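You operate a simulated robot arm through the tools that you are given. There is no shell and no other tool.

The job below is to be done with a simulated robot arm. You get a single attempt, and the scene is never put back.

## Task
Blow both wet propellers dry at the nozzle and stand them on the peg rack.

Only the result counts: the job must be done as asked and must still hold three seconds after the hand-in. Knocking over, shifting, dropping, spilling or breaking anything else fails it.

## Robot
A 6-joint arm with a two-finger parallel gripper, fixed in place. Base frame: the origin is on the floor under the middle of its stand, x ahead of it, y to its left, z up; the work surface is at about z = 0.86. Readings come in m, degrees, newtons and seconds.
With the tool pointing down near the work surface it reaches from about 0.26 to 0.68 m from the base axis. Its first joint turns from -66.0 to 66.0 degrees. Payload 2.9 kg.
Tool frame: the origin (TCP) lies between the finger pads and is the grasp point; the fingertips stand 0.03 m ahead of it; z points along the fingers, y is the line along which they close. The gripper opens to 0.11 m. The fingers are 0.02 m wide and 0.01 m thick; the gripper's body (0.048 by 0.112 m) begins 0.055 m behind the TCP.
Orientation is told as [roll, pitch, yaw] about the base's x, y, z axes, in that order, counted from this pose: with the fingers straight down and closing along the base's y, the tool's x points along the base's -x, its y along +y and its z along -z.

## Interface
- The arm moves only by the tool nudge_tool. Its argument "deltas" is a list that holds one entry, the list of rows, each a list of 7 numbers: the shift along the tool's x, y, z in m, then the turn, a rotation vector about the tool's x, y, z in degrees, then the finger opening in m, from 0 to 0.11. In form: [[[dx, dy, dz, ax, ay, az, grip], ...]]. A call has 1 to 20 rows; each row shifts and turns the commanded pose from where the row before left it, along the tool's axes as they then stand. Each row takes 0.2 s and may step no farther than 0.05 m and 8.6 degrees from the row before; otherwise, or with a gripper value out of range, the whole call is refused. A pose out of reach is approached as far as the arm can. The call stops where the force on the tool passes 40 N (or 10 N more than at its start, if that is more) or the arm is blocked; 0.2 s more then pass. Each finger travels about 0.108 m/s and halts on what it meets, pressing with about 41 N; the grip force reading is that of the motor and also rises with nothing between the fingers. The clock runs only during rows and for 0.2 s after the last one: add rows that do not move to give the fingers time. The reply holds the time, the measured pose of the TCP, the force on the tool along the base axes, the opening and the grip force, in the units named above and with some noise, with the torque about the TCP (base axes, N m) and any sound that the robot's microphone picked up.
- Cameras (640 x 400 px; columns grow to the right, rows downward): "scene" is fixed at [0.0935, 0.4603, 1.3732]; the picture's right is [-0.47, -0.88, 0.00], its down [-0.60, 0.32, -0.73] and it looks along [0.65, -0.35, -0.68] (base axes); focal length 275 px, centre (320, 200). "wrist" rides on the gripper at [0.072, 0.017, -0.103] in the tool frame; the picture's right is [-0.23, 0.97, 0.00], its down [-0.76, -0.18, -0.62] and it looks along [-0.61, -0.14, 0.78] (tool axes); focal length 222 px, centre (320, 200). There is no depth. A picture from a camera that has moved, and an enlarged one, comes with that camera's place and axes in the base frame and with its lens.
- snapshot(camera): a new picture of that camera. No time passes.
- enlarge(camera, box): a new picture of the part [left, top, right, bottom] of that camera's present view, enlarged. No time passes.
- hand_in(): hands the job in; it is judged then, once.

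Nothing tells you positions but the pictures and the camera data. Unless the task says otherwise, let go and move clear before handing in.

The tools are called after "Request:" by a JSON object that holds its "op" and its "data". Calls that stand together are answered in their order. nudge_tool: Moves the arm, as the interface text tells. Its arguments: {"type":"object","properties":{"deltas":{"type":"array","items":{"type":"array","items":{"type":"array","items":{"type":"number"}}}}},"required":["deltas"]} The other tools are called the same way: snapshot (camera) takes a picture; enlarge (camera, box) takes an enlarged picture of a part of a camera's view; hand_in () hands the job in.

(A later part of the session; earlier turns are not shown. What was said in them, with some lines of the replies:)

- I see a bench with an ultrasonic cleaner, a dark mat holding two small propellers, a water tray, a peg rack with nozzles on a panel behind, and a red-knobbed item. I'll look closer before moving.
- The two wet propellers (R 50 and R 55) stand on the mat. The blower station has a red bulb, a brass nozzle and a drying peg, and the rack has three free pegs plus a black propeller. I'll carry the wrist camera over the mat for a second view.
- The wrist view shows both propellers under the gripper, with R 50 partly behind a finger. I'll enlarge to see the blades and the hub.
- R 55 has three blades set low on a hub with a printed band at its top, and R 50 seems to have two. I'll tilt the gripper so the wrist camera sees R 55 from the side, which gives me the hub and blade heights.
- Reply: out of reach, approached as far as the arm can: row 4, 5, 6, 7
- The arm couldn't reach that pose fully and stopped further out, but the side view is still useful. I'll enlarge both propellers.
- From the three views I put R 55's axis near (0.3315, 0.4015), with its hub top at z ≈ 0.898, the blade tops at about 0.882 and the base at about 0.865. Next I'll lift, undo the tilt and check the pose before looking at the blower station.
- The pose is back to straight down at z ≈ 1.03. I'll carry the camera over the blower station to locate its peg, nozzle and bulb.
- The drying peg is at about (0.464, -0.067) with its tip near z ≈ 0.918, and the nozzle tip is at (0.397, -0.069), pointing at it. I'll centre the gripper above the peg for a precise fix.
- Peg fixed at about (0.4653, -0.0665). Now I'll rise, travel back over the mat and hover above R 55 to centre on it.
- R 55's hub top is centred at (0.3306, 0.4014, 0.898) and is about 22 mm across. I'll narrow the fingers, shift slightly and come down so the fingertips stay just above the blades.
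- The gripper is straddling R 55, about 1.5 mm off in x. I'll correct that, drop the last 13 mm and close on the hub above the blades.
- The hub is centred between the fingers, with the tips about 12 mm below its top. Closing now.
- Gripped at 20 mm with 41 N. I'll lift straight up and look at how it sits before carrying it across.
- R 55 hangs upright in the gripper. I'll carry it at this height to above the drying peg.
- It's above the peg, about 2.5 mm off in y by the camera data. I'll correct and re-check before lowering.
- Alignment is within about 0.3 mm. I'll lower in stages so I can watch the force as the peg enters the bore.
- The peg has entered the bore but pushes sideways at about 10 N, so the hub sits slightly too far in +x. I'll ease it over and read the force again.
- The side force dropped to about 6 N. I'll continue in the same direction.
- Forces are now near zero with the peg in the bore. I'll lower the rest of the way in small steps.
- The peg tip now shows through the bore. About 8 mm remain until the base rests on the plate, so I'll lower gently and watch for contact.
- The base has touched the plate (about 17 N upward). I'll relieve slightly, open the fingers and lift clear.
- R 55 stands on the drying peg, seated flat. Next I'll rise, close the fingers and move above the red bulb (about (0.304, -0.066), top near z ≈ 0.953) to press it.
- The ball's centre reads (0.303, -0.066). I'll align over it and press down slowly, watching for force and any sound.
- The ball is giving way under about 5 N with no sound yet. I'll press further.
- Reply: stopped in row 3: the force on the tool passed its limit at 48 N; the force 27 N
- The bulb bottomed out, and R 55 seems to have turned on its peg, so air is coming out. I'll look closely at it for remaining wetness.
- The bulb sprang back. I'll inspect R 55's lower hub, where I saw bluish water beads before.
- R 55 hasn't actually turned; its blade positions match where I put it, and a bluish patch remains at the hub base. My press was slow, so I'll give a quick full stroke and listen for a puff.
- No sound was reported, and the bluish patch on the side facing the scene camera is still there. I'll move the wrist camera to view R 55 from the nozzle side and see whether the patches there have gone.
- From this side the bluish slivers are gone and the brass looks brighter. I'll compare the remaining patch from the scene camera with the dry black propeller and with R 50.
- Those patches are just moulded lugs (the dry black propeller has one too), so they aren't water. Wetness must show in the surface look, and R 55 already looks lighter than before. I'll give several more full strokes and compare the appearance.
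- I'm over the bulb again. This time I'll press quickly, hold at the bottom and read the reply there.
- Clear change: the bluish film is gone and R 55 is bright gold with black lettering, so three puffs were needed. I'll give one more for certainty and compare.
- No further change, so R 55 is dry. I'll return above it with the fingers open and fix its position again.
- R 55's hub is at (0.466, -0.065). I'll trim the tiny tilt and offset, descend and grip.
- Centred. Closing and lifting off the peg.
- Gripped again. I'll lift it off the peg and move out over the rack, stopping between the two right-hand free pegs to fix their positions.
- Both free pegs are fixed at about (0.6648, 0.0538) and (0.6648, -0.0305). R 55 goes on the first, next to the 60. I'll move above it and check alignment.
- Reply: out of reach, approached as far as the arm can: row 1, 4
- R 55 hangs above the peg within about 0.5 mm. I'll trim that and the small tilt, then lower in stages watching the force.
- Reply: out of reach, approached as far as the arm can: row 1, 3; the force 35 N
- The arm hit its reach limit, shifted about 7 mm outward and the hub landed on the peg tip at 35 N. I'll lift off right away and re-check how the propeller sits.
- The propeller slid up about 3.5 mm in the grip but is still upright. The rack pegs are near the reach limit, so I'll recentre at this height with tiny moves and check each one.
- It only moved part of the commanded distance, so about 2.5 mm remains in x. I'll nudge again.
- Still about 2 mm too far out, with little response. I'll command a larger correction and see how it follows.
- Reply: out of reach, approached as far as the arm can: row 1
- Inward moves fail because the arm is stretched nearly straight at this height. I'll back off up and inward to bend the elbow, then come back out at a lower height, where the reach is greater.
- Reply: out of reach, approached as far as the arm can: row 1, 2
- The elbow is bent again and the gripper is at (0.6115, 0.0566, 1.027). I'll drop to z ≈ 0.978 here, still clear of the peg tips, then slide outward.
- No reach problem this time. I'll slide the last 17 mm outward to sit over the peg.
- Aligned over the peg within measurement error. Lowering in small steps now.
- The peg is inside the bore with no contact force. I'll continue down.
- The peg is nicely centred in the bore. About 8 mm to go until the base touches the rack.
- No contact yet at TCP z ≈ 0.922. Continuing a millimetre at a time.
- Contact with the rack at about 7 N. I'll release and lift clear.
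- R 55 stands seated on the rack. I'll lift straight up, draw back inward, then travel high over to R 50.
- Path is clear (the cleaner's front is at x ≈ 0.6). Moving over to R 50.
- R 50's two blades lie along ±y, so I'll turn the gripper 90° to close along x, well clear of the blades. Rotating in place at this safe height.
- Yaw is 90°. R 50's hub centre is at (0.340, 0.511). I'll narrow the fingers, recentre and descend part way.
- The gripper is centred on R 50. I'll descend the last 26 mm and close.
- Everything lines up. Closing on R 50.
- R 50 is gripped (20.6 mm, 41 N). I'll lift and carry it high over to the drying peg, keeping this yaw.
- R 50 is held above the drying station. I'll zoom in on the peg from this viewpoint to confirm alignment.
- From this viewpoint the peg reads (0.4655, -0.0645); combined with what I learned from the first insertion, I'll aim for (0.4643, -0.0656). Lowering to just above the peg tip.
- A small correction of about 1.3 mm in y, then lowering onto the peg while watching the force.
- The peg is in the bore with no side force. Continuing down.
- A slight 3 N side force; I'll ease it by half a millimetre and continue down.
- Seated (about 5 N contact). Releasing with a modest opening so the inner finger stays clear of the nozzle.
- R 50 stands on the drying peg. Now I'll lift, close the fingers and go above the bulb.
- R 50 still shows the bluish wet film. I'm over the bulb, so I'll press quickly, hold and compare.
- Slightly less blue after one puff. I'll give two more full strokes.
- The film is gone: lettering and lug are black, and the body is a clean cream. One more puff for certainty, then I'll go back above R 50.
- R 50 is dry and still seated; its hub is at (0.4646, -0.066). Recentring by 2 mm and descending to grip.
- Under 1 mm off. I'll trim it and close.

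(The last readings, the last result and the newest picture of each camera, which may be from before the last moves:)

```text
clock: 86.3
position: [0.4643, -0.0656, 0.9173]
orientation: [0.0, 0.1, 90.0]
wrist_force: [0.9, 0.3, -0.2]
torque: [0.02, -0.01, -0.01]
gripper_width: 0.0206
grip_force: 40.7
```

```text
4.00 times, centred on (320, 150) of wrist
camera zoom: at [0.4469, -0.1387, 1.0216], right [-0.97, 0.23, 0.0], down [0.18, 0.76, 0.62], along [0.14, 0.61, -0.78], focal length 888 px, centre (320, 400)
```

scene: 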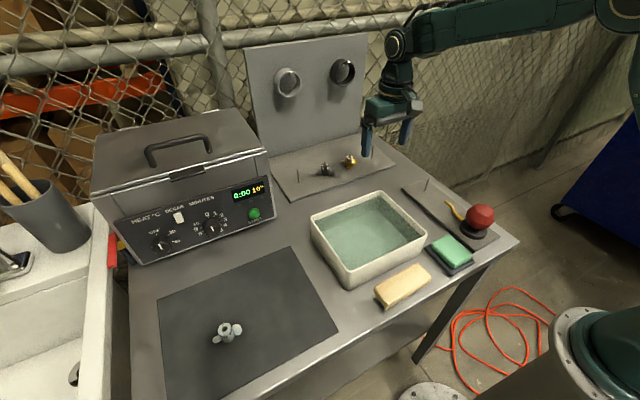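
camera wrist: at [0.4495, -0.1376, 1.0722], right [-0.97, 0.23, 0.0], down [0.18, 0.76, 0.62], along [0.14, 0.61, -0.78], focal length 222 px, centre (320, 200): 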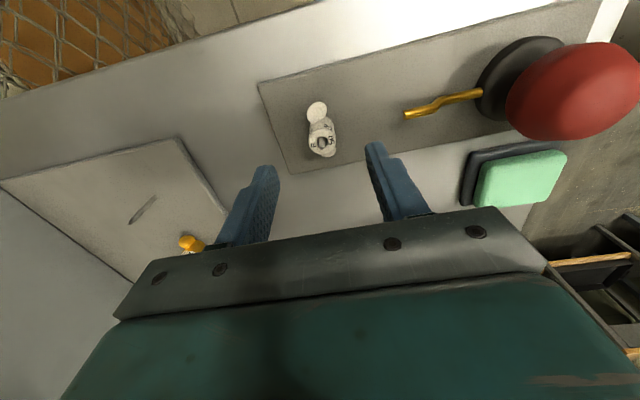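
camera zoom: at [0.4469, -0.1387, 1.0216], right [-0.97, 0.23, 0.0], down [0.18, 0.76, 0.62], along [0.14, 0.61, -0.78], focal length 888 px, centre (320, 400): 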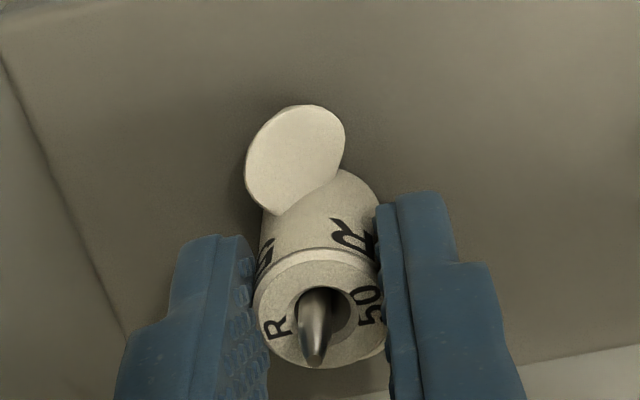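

Gripped. I'll lift off the peg and move out toward the last free rack peg, stopping at x ≈ 0.60 so the elbow stays bent.

Request:
{"op": "nudge_tool", "data": {"deltas": [[[0, 0, -0.025, 0, 0, 0, 0.01], [0, 0, -0.025, 0, 0, 0, 0.01], [0, 0, -0.025, 0, 0, 0, 0.01], [-0.009, -0.034, 0, 0, 0, 0, 0.01], [-0.009, -0.034, 0, 0, 0, 0, 0.01], [-0.009, -0.034, 0, 0, 0, 0, 0.01], [-0.009, -0.034, 0, 0, 0, 0, 0.01], [0, 0, 0.01, 0, 0, 0, 0.01], [0, 0, 0, 0, 0, 0, 0.01], [0, 0, 0, 0, 0, 0, 0.01]]]}}

Request:
{"op": "snapshot", "data": {"camera": "wrist"}}

Request:
{"op": "enlarge", "data": {"camera": "wrist", "box": [180, 60, 340, 160]}}

Request:
{"op": "snapshot", "data": {"camera": "scene"}}

```text
clock: 88.5
position: [0.6012, -0.0268, 0.9817]
orientation: [0.1, 0.1, 90.0]
wrist_force: [0.0, 0.5, -0.2]
torque: [-0.02, 0.02, -0.02]
gripper_width: 0.0205
grip_force: 40.9
```

```text
taken
camera wrist: at [0.5846, -0.1015, 1.086], right [-0.97, 0.23, 0.0], down [0.18, 0.76, 0.62], along [0.14, 0.61, -0.78], focal length 222 px, centre (320, 200)
```

wrist: 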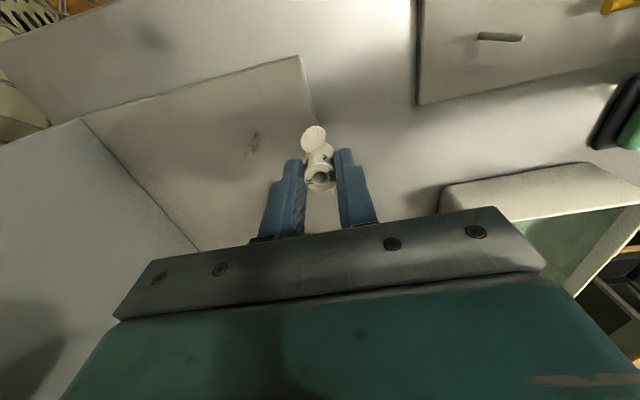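

```text
4.00 times, centred on (260, 110) of wrist
camera zoom: at [0.5846, -0.1015, 1.086], right [-0.97, 0.23, 0.0], down [0.18, 0.76, 0.62], along [0.14, 0.61, -0.78], focal length 888 px, centre (560, 560)
```

zoom: 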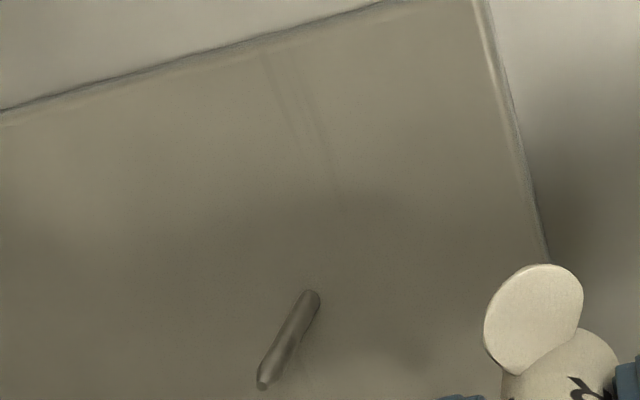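

```text
taken
```

scene: 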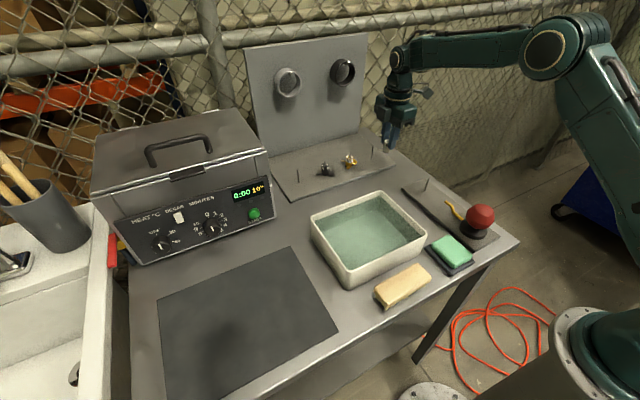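

The last peg reads (0.6648, -0.0307), matching my earlier fix. I'll drop slightly to z ≈ 0.973 and slide outward, stopping short to check.

Request:
{"op": "nudge_tool", "data": {"deltas": [[[0, 0, 0.009, 0, 0, 0, 0.01], [0.0005, -0.016, 0, 0, 0, 0, 0.01], [0.0005, -0.016, 0, 0, 0, 0, 0.01], [0, -0.016, 0, 0, 0, 0, 0.01], [0, 0, 0, 0, 0, 0, 0.01]]]}}

Request:
{"op": "enlarge", "data": {"camera": "wrist", "box": [240, 90, 400, 190]}}

Request:
{"op": "enlarge", "data": {"camera": "scene", "box": [310, 100, 438, 180]}}

```text
clock: 89.7
position: [0.6488, -0.0281, 0.9738]
orientation: [0.0, 0.0, 89.8]
wrist_force: [-0.2, 0.3, 0.3]
torque: [0.02, 0.02, 0.01]
gripper_width: 0.0205
grip_force: 41.1
```

```text
4.00 times, centred on (320, 140) of wrist
camera zoom: at [0.6317, -0.1026, 1.0777], right [-0.97, 0.23, 0.0], down [0.18, 0.76, 0.62], along [0.14, 0.61, -0.78], focal length 888 px, centre (320, 440)
```

zoom: 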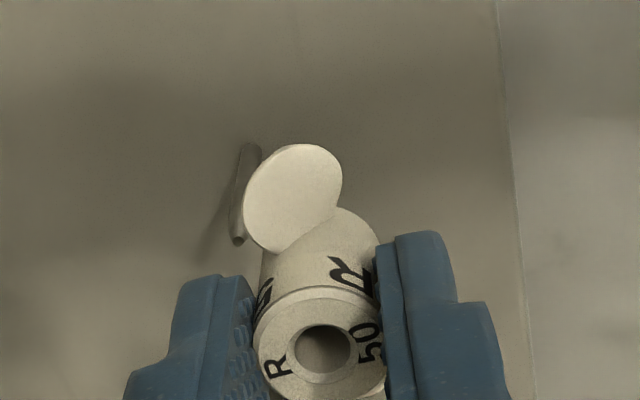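

```text
5.00 times, centred on (374, 140) of scene
camera zoom: at [0.0935, 0.4604, 1.3732], right [-0.47, -0.88, 0.0], down [-0.6, 0.32, -0.73], along [0.65, -0.35, -0.68], focal length 1376 px, centre (50, 500)
```

zoom: 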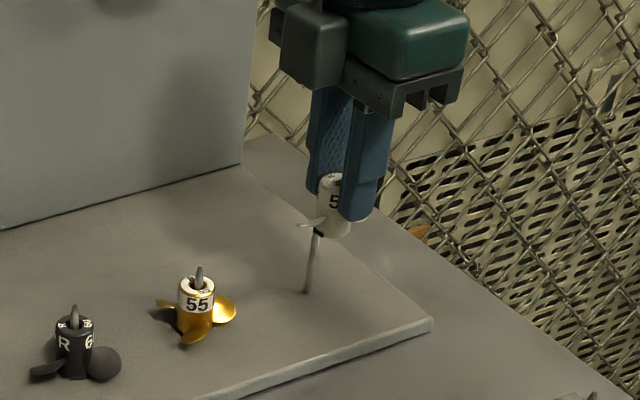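

On track with no reach problem. Final 16 mm outward.

Request:
{"op": "nudge_tool", "data": {"deltas": [[[0, -0.008, 0, 0, 0, 0, 0.01], [0, -0.008, 0, 0, 0, 0, 0.01], [0, 0, 0, 0, 0, 0, 0.01], [0, 0, 0, 0, 0, 0, 0.01]]]}}

Request:
{"op": "enlarge", "data": {"camera": "wrist", "box": [240, 90, 400, 190]}}

```text
clock: 90.7
position: [0.6647, -0.0303, 0.9735]
orientation: [0.0, 0.2, 90.0]
wrist_force: [0.5, -0.1, -0.4]
torque: [0.05, 0.0, -0.04]
gripper_width: 0.0204
grip_force: 40.9
```

```text
4.00 times, centred on (320, 140) of wrist
camera zoom: at [0.648, -0.104, 1.0774], right [-0.97, 0.23, 0.0], down [0.18, 0.76, 0.62], along [0.14, 0.61, -0.78], focal length 888 px, centre (320, 440)
```

zoom: 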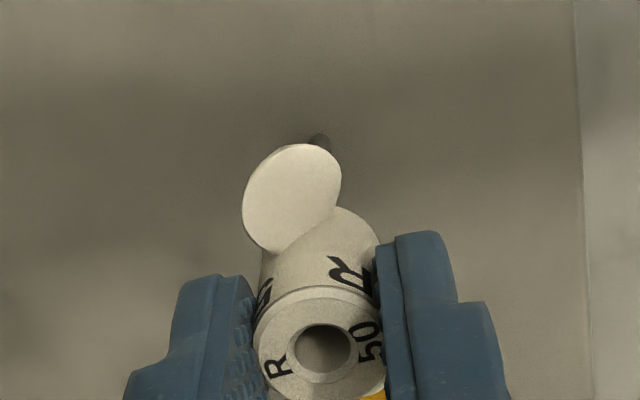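

R 50 is over the peg, about 1.3 mm off in y. Correcting, then lowering gently.

Request:
{"op": "nudge_tool", "data": {"deltas": [[[-0.0013, 0, 0, 0, 0, 0, 0.01], [0, 0, 0.005, 0, 0, 0, 0.01], [0, 0, 0, 0, 0, 0, 0.01]]]}}

Request:
{"op": "enlarge", "data": {"camera": "wrist", "box": [240, 90, 400, 190]}}

Request:
{"op": "enlarge", "data": {"camera": "scene", "box": [340, 120, 404, 160]}}

```text
clock: 91.5
position: [0.6646, -0.0296, 0.968]
orientation: [0.0, 0.1, 89.8]
wrist_force: [1.0, 0.0, -0.1]
torque: [-0.01, -0.01, -0.01]
gripper_width: 0.0204
grip_force: 40.8
```

```text
4.00 times, centred on (320, 140) of wrist
camera zoom: at [0.6471, -0.1024, 1.0722], right [-0.97, 0.23, 0.0], down [0.18, 0.76, 0.62], along [0.14, 0.61, -0.78], focal length 888 px, centre (320, 440)
```

zoom: 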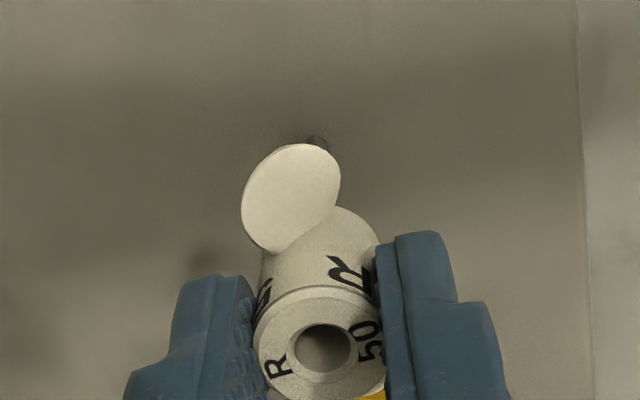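

```text
10.00 times, centred on (372, 140) of scene
camera zoom: at [0.0935, 0.4604, 1.3732], right [-0.47, -0.88, 0.0], down [-0.6, 0.32, -0.73], along [0.65, -0.35, -0.68], focal length 2753 px, centre (-200, 800)
```

zoom: 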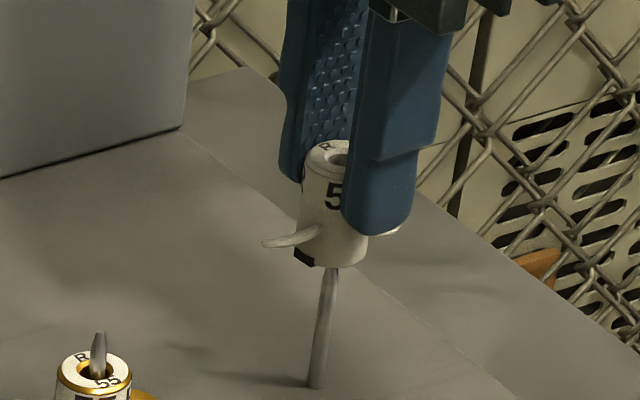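

Aligned. Lowering onto the peg.

Request:
{"op": "nudge_tool", "data": {"deltas": [[[0, -0.0003, 0.006, 0, 0, 0, 0.01], [0, 0, 0.005, 0, 0, 0, 0.01], [0, 0, 0.005, 0, 0, 0, 0.01], [0, 0, 0, 0, 0, 0, 0.01]]]}}

Request:
{"op": "enlarge", "data": {"camera": "wrist", "box": [240, 90, 400, 190]}}

Request:
{"op": "enlarge", "data": {"camera": "scene", "box": [340, 120, 404, 160]}}

```text
clock: 92.5
position: [0.6633, -0.0298, 0.9516]
orientation: [0.1, 0.3, 89.9]
wrist_force: [1.8, -2.8, 0.1]
torque: [-0.16, -0.09, 0.01]
gripper_width: 0.0204
grip_force: 40.5
```

```text
4.00 times, centred on (320, 140) of wrist
camera zoom: at [0.6473, -0.103, 1.0561], right [-0.97, 0.23, 0.0], down [0.18, 0.76, 0.62], along [0.14, 0.61, -0.78], focal length 888 px, centre (320, 440)
```

zoom: 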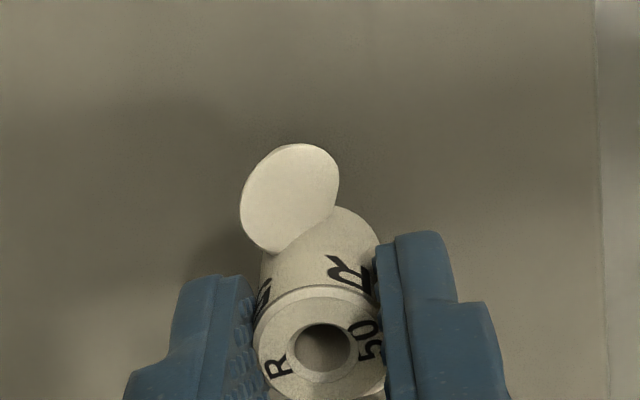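

```text
10.00 times, centred on (372, 140) of scene
camera zoom: at [0.0935, 0.4603, 1.3732], right [-0.47, -0.88, 0.0], down [-0.6, 0.32, -0.73], along [0.65, -0.35, -0.68], focal length 2753 px, centre (-200, 800)
```

zoom: 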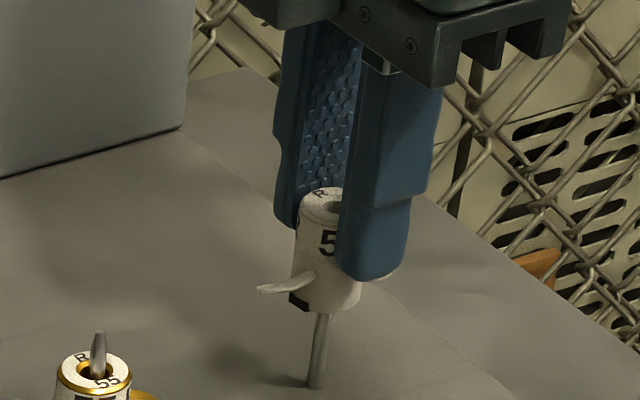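

The peg is entering the bore, with about 3 N pushing toward -y. I'll ease that way and keep lowering.

Request:
{"op": "nudge_tool", "data": {"deltas": [[[0.0007, -0.0003, 0, 0, 0, 0, 0.01], [0, 0, 0.007, 0, 0, 0, 0.01], [0, 0, 0.007, 0, 0, 0, 0.01], [0, 0, 0, 0, 0, 0, 0.01]]]}}

Request:
{"op": "enlarge", "data": {"camera": "wrist", "box": [240, 100, 400, 200]}}

```text
clock: 93.5
position: [0.6633, -0.0307, 0.9379]
orientation: [0.0, 0.1, 90.0]
wrist_force: [-0.7, -0.2, -0.3]
torque: [-0.04, -0.01, 0.0]
gripper_width: 0.0203
grip_force: 40.8
```

```text
4.00 times, centred on (320, 150) of wrist
camera zoom: at [0.6474, -0.1037, 1.0424], right [-0.97, 0.23, 0.0], down [0.18, 0.76, 0.62], along [0.14, 0.61, -0.78], focal length 888 px, centre (320, 400)
```

zoom: 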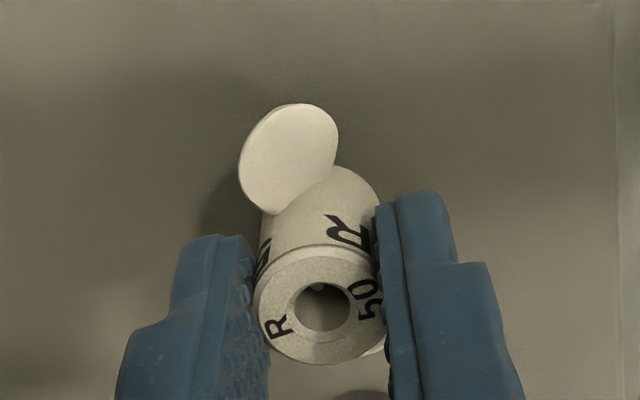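

Force is near zero. Continuing to lower.

Request:
{"op": "nudge_tool", "data": {"deltas": [[[0, 0, 0.006, 0, 0, 0, 0.01], [0, 0, 0.006, 0, 0, 0, 0.01], [0, 0, 0.005, 0, 0, 0, 0.01], [0, 0, 0, 0, 0, 0, 0.01]]]}}

Request:
{"op": "enlarge", "data": {"camera": "wrist", "box": [240, 100, 400, 200]}}

Request:
{"op": "enlarge", "data": {"camera": "scene", "box": [340, 130, 404, 170]}}

```text
clock: 94.5
position: [0.6645, -0.0295, 0.9216]
orientation: [0.1, 0.1, 90.0]
wrist_force: [-0.1, 0.0, 0.2]
torque: [-0.02, 0.01, 0.0]
gripper_width: 0.0202
grip_force: 41.2
```

```text
4.00 times, centred on (320, 150) of wrist
camera zoom: at [0.6475, -0.1032, 1.0257], right [-0.97, 0.23, 0.0], down [0.18, 0.76, 0.62], along [0.14, 0.61, -0.78], focal length 888 px, centre (320, 400)
```

zoom: 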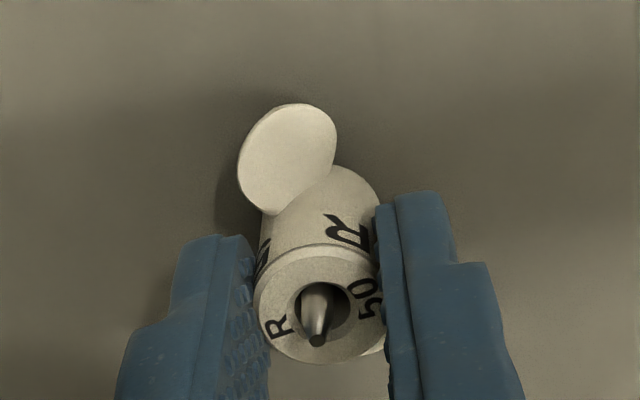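

```text
10.00 times, centred on (372, 150) of scene
camera zoom: at [0.0935, 0.4603, 1.3732], right [-0.47, -0.88, 0.0], down [-0.6, 0.32, -0.73], along [0.65, -0.35, -0.68], focal length 2753 px, centre (-200, 700)
```

zoom: 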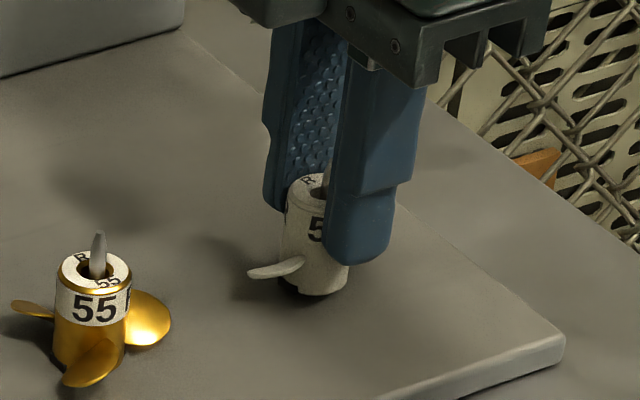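

Just a few millimetres remain. Stepping down until contact.

Request:
{"op": "nudge_tool", "data": {"deltas": [[[0, 0, 0.002, 0, 0, 0, 0.01], [0, 0, 0.0015, 0, 0, 0, 0.01], [0, 0, 0, 0, 0, 0, 0.01]]]}}

```text
clock: 95.3
position: [0.6656, -0.0287, 0.9167]
orientation: [0.1, 0.1, 89.9]
wrist_force: [0.8, -0.2, -0.2]
torque: [-0.02, -0.02, 0.02]
gripper_width: 0.0204
grip_force: 40.8
```

Request:
{"op": "nudge_tool", "data": {"deltas": [[[0, 0, 0.0012, 0, 0, 0, 0.01], [0, 0, 0, 0, 0, 0, 0.01]]]}}

Request:
{"op": "enlarge", "data": {"camera": "wrist", "box": [240, 100, 400, 200]}}

Request:
{"op": "enlarge", "data": {"camera": "scene", "box": [340, 130, 404, 170]}}

```text
clock: 95.9
position: [0.6646, -0.0286, 0.9178]
orientation: [-0.1, 0.1, 90.0]
wrist_force: [1.8, -0.1, 6.0]
torque: [0.07, -0.09, -0.05]
gripper_width: 0.0202
grip_force: 41.3
```

```text
4.00 times, centred on (320, 150) of wrist
camera zoom: at [0.6476, -0.1031, 1.0221], right [-0.97, 0.23, 0.0], down [0.18, 0.76, 0.62], along [0.14, 0.61, -0.78], focal length 888 px, centre (320, 400)
```

zoom: 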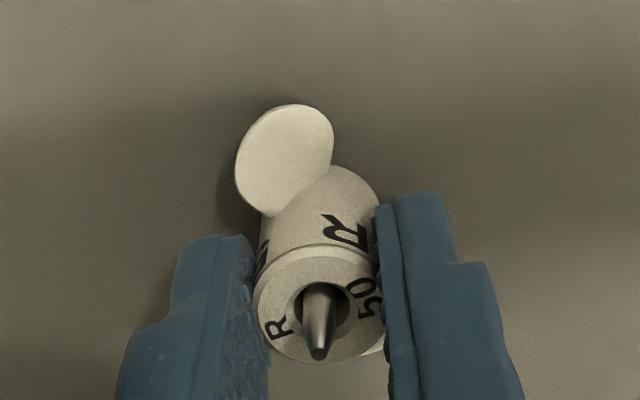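

```text
10.00 times, centred on (372, 150) of scene
camera zoom: at [0.0933, 0.4604, 1.3732], right [-0.47, -0.88, 0.0], down [-0.6, 0.32, -0.73], along [0.65, -0.35, -0.68], focal length 2753 px, centre (-200, 700)
```

zoom: 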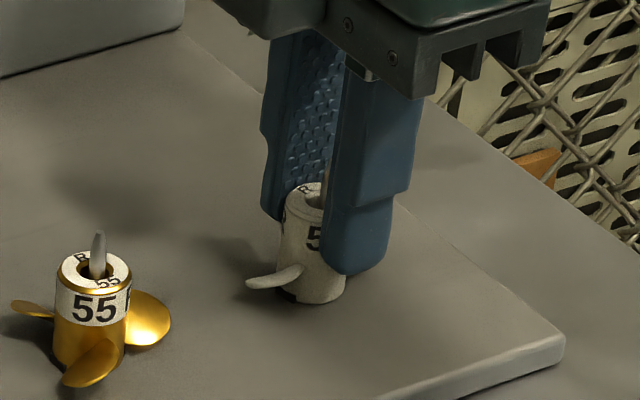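

Contact with the rack at 6 N, so R 50 is seated. Releasing.

Request:
{"op": "nudge_tool", "data": {"deltas": [[[0, 0, -0.0003, 0, 0, 0, 0.01], [0, 0, 0, 0, 0, 0, 0.025], [0, 0, 0, 0, 0, 0, 0.05], [0, 0, 0, 0, 0, 0, 0.05], [0, 0, 0, 0, 0, 0, 0.05]]]}}

Request:
{"op": "enlarge", "data": {"camera": "wrist", "box": [240, 100, 400, 200]}}

Request:
{"op": "enlarge", "data": {"camera": "scene", "box": [340, 130, 404, 170]}}

```text
clock: 97.1
position: [0.6646, -0.0307, 0.9174]
orientation: [0.1, 0.1, 89.9]
wrist_force: [-0.3, 0.8, -0.7]
torque: [0.03, -0.02, -0.01]
gripper_width: 0.0498
grip_force: 0.1
```

```text
4.00 times, centred on (320, 150) of wrist
camera zoom: at [0.6476, -0.1031, 1.0215], right [-0.97, 0.23, 0.0], down [0.18, 0.76, 0.62], along [0.14, 0.61, -0.78], focal length 888 px, centre (320, 400)
```

zoom: 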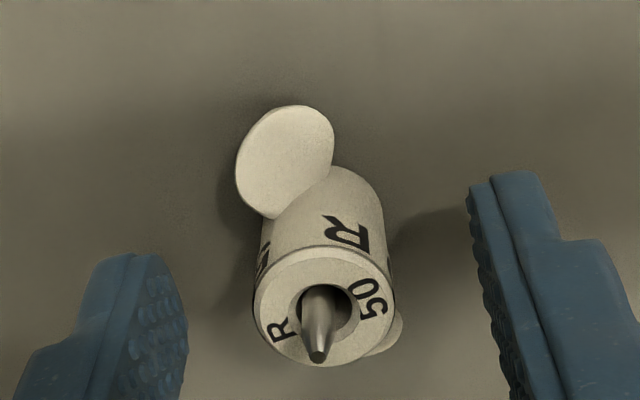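

```text
10.00 times, centred on (372, 150) of scene
camera zoom: at [0.0935, 0.4604, 1.3732], right [-0.47, -0.88, 0.0], down [-0.6, 0.32, -0.73], along [0.65, -0.35, -0.68], focal length 2753 px, centre (-200, 700)
```

zoom: 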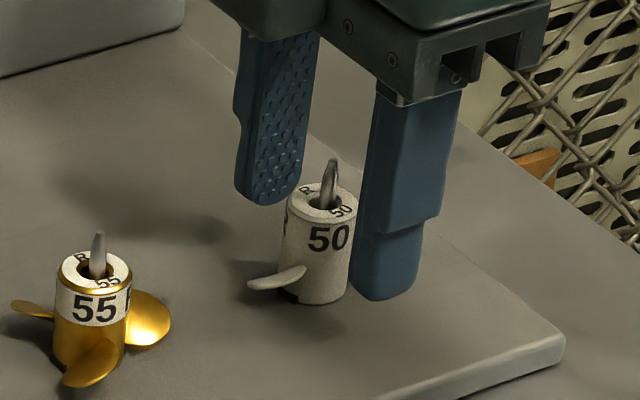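

Both propellers stand on the rack. I'll lift straight up past the peg tip, then draw back clear.

Request:
{"op": "nudge_tool", "data": {"deltas": [[[0, 0, -0.02, 0, 0, 0, 0.05], [0, 0, -0.02, 0, 0, 0, 0.05], [0, 0, -0.018, 0, 0, 0, 0.05], [0, 0.03, 0, 0, 0, 0, 0.05], [0, 0.04, -0.02, 0, 0, 0, 0.05], [0, 0.04, -0.02, 0, 0, 0, 0.05], [0, 0.04, -0.02, 0, 0, 0, 0.05], [0, 0.04, -0.02, 0, 0, 0, 0.05], [0, 0.04, -0.02, 0, 0, 0, 0.05], [0, 0, 0, 0, 0, 0, 0.05]]]}}

Request:
{"op": "snapshot", "data": {"camera": "scene"}}

Request:
{"op": "enlarge", "data": {"camera": "scene", "box": [280, 120, 440, 220]}}

Request:
{"op": "snapshot", "data": {"camera": "wrist"}}

```text
clock: 99.3
position: [0.436, -0.0289, 1.0758]
orientation: [0.1, 0.2, 90.1]
wrist_force: [0.4, 0.0, -0.8]
torque: [0.03, 0.02, -0.01]
gripper_width: 0.05
grip_force: 0.0
```

```text
taken
```

scene: 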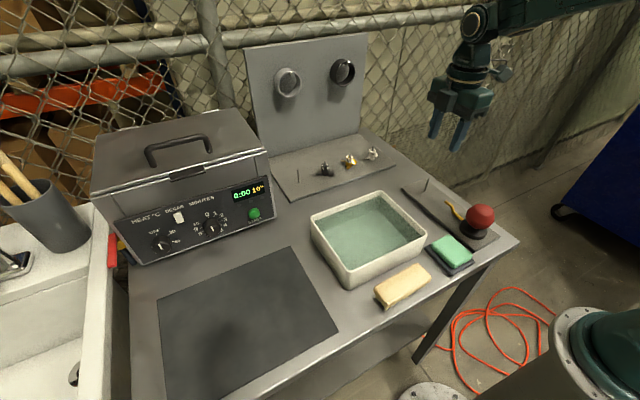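

```text
4.00 times, centred on (360, 170) of scene
camera zoom: at [0.0934, 0.4604, 1.3732], right [-0.47, -0.88, 0.0], down [-0.6, 0.32, -0.73], along [0.65, -0.35, -0.68], focal length 1101 px, centre (160, 320)
```

zoom: 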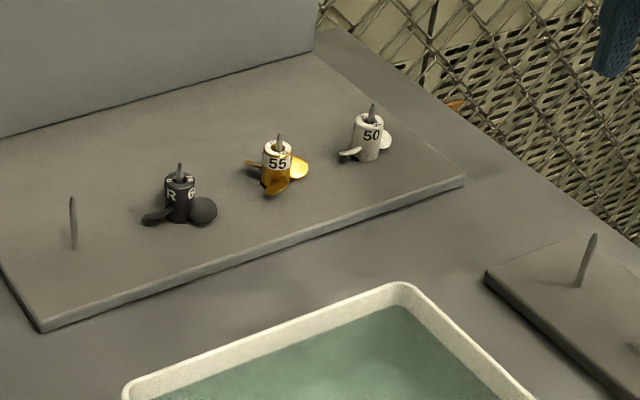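

```text
taken
camera wrist: at [0.4194, -0.1027, 1.1802], right [-0.97, 0.23, 0.0], down [0.18, 0.76, 0.62], along [0.14, 0.61, -0.78], focal length 222 px, centre (320, 200)
```

wrist: 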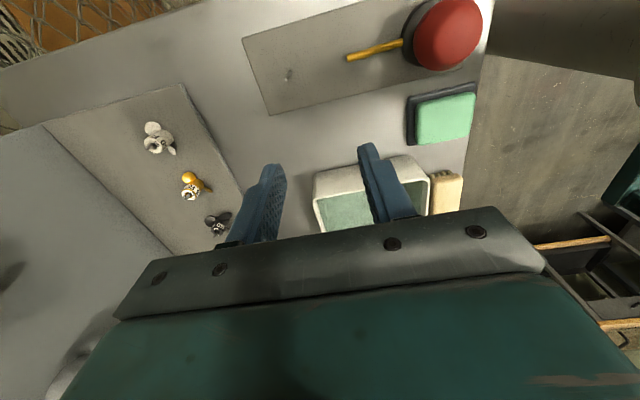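

Both propellers stand upright on the rack beside the untouched 60, and nothing else has moved. One last close check of their surface and seating before I hand in.

Request:
{"op": "enlarge", "data": {"camera": "scene", "box": [332, 142, 396, 182]}}

Request:
{"op": "enlarge", "data": {"camera": "wrist", "box": [130, 110, 242, 240]}}

```text
10.00 times, centred on (364, 162) of scene
camera zoom: at [0.0934, 0.4604, 1.3732], right [-0.47, -0.88, 0.0], down [-0.6, 0.32, -0.73], along [0.65, -0.35, -0.68], focal length 2753 px, centre (-120, 580)
```

zoom: 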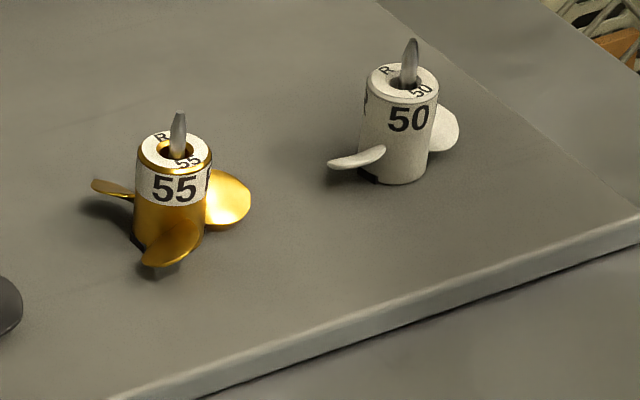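

```text
3.08 times, centred on (186, 175) of wrist
camera zoom: at [0.4194, -0.1027, 1.1802], right [-0.97, 0.23, 0.0], down [0.18, 0.76, 0.62], along [0.14, 0.61, -0.78], focal length 684 px, centre (732, 277)
```

zoom: 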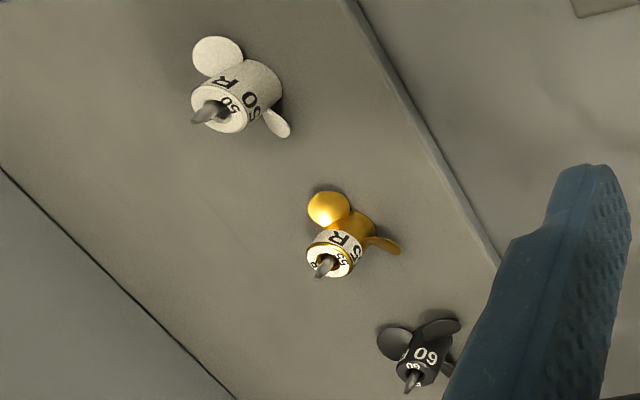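

Both propellers are dry (clean gold and cream, black lettering) and seated flat on the rack pegs. The gripper is empty and clear, so I'm handing in.

Request:
{"op": "hand_in", "data": {}}

```text
The job is handed in.
```

Both propellers, R 55 and R 50, are blown dry and standing upright on the peg rack next to the black 60. I've handed the job in, but the reply only confirmed receipt, so I don't have a verdict.

- **Drying:** Each propeller stood on the peg in front of the nozzle and got four strokes of the red bulb. On both, the bluish wet film was gone by the third stroke, and R 55, which I checked again after the fourth, showed no further change.
- **Placing:** R 55 is on the peg beside the 60 and R 50 is on the next one along. Both are seated flat on the rack.
- **One slip on the way:** On my first try at the rack, the arm was near its reach limit and pressed R 55's hub onto a peg tip at about 35 N. It slid about 3.5 mm in the grip, and I backed off and placed it properly on the second try. I saw no damage to it or to the peg.

In the final pictures nothing else had moved, and the gripper was empty and clear.
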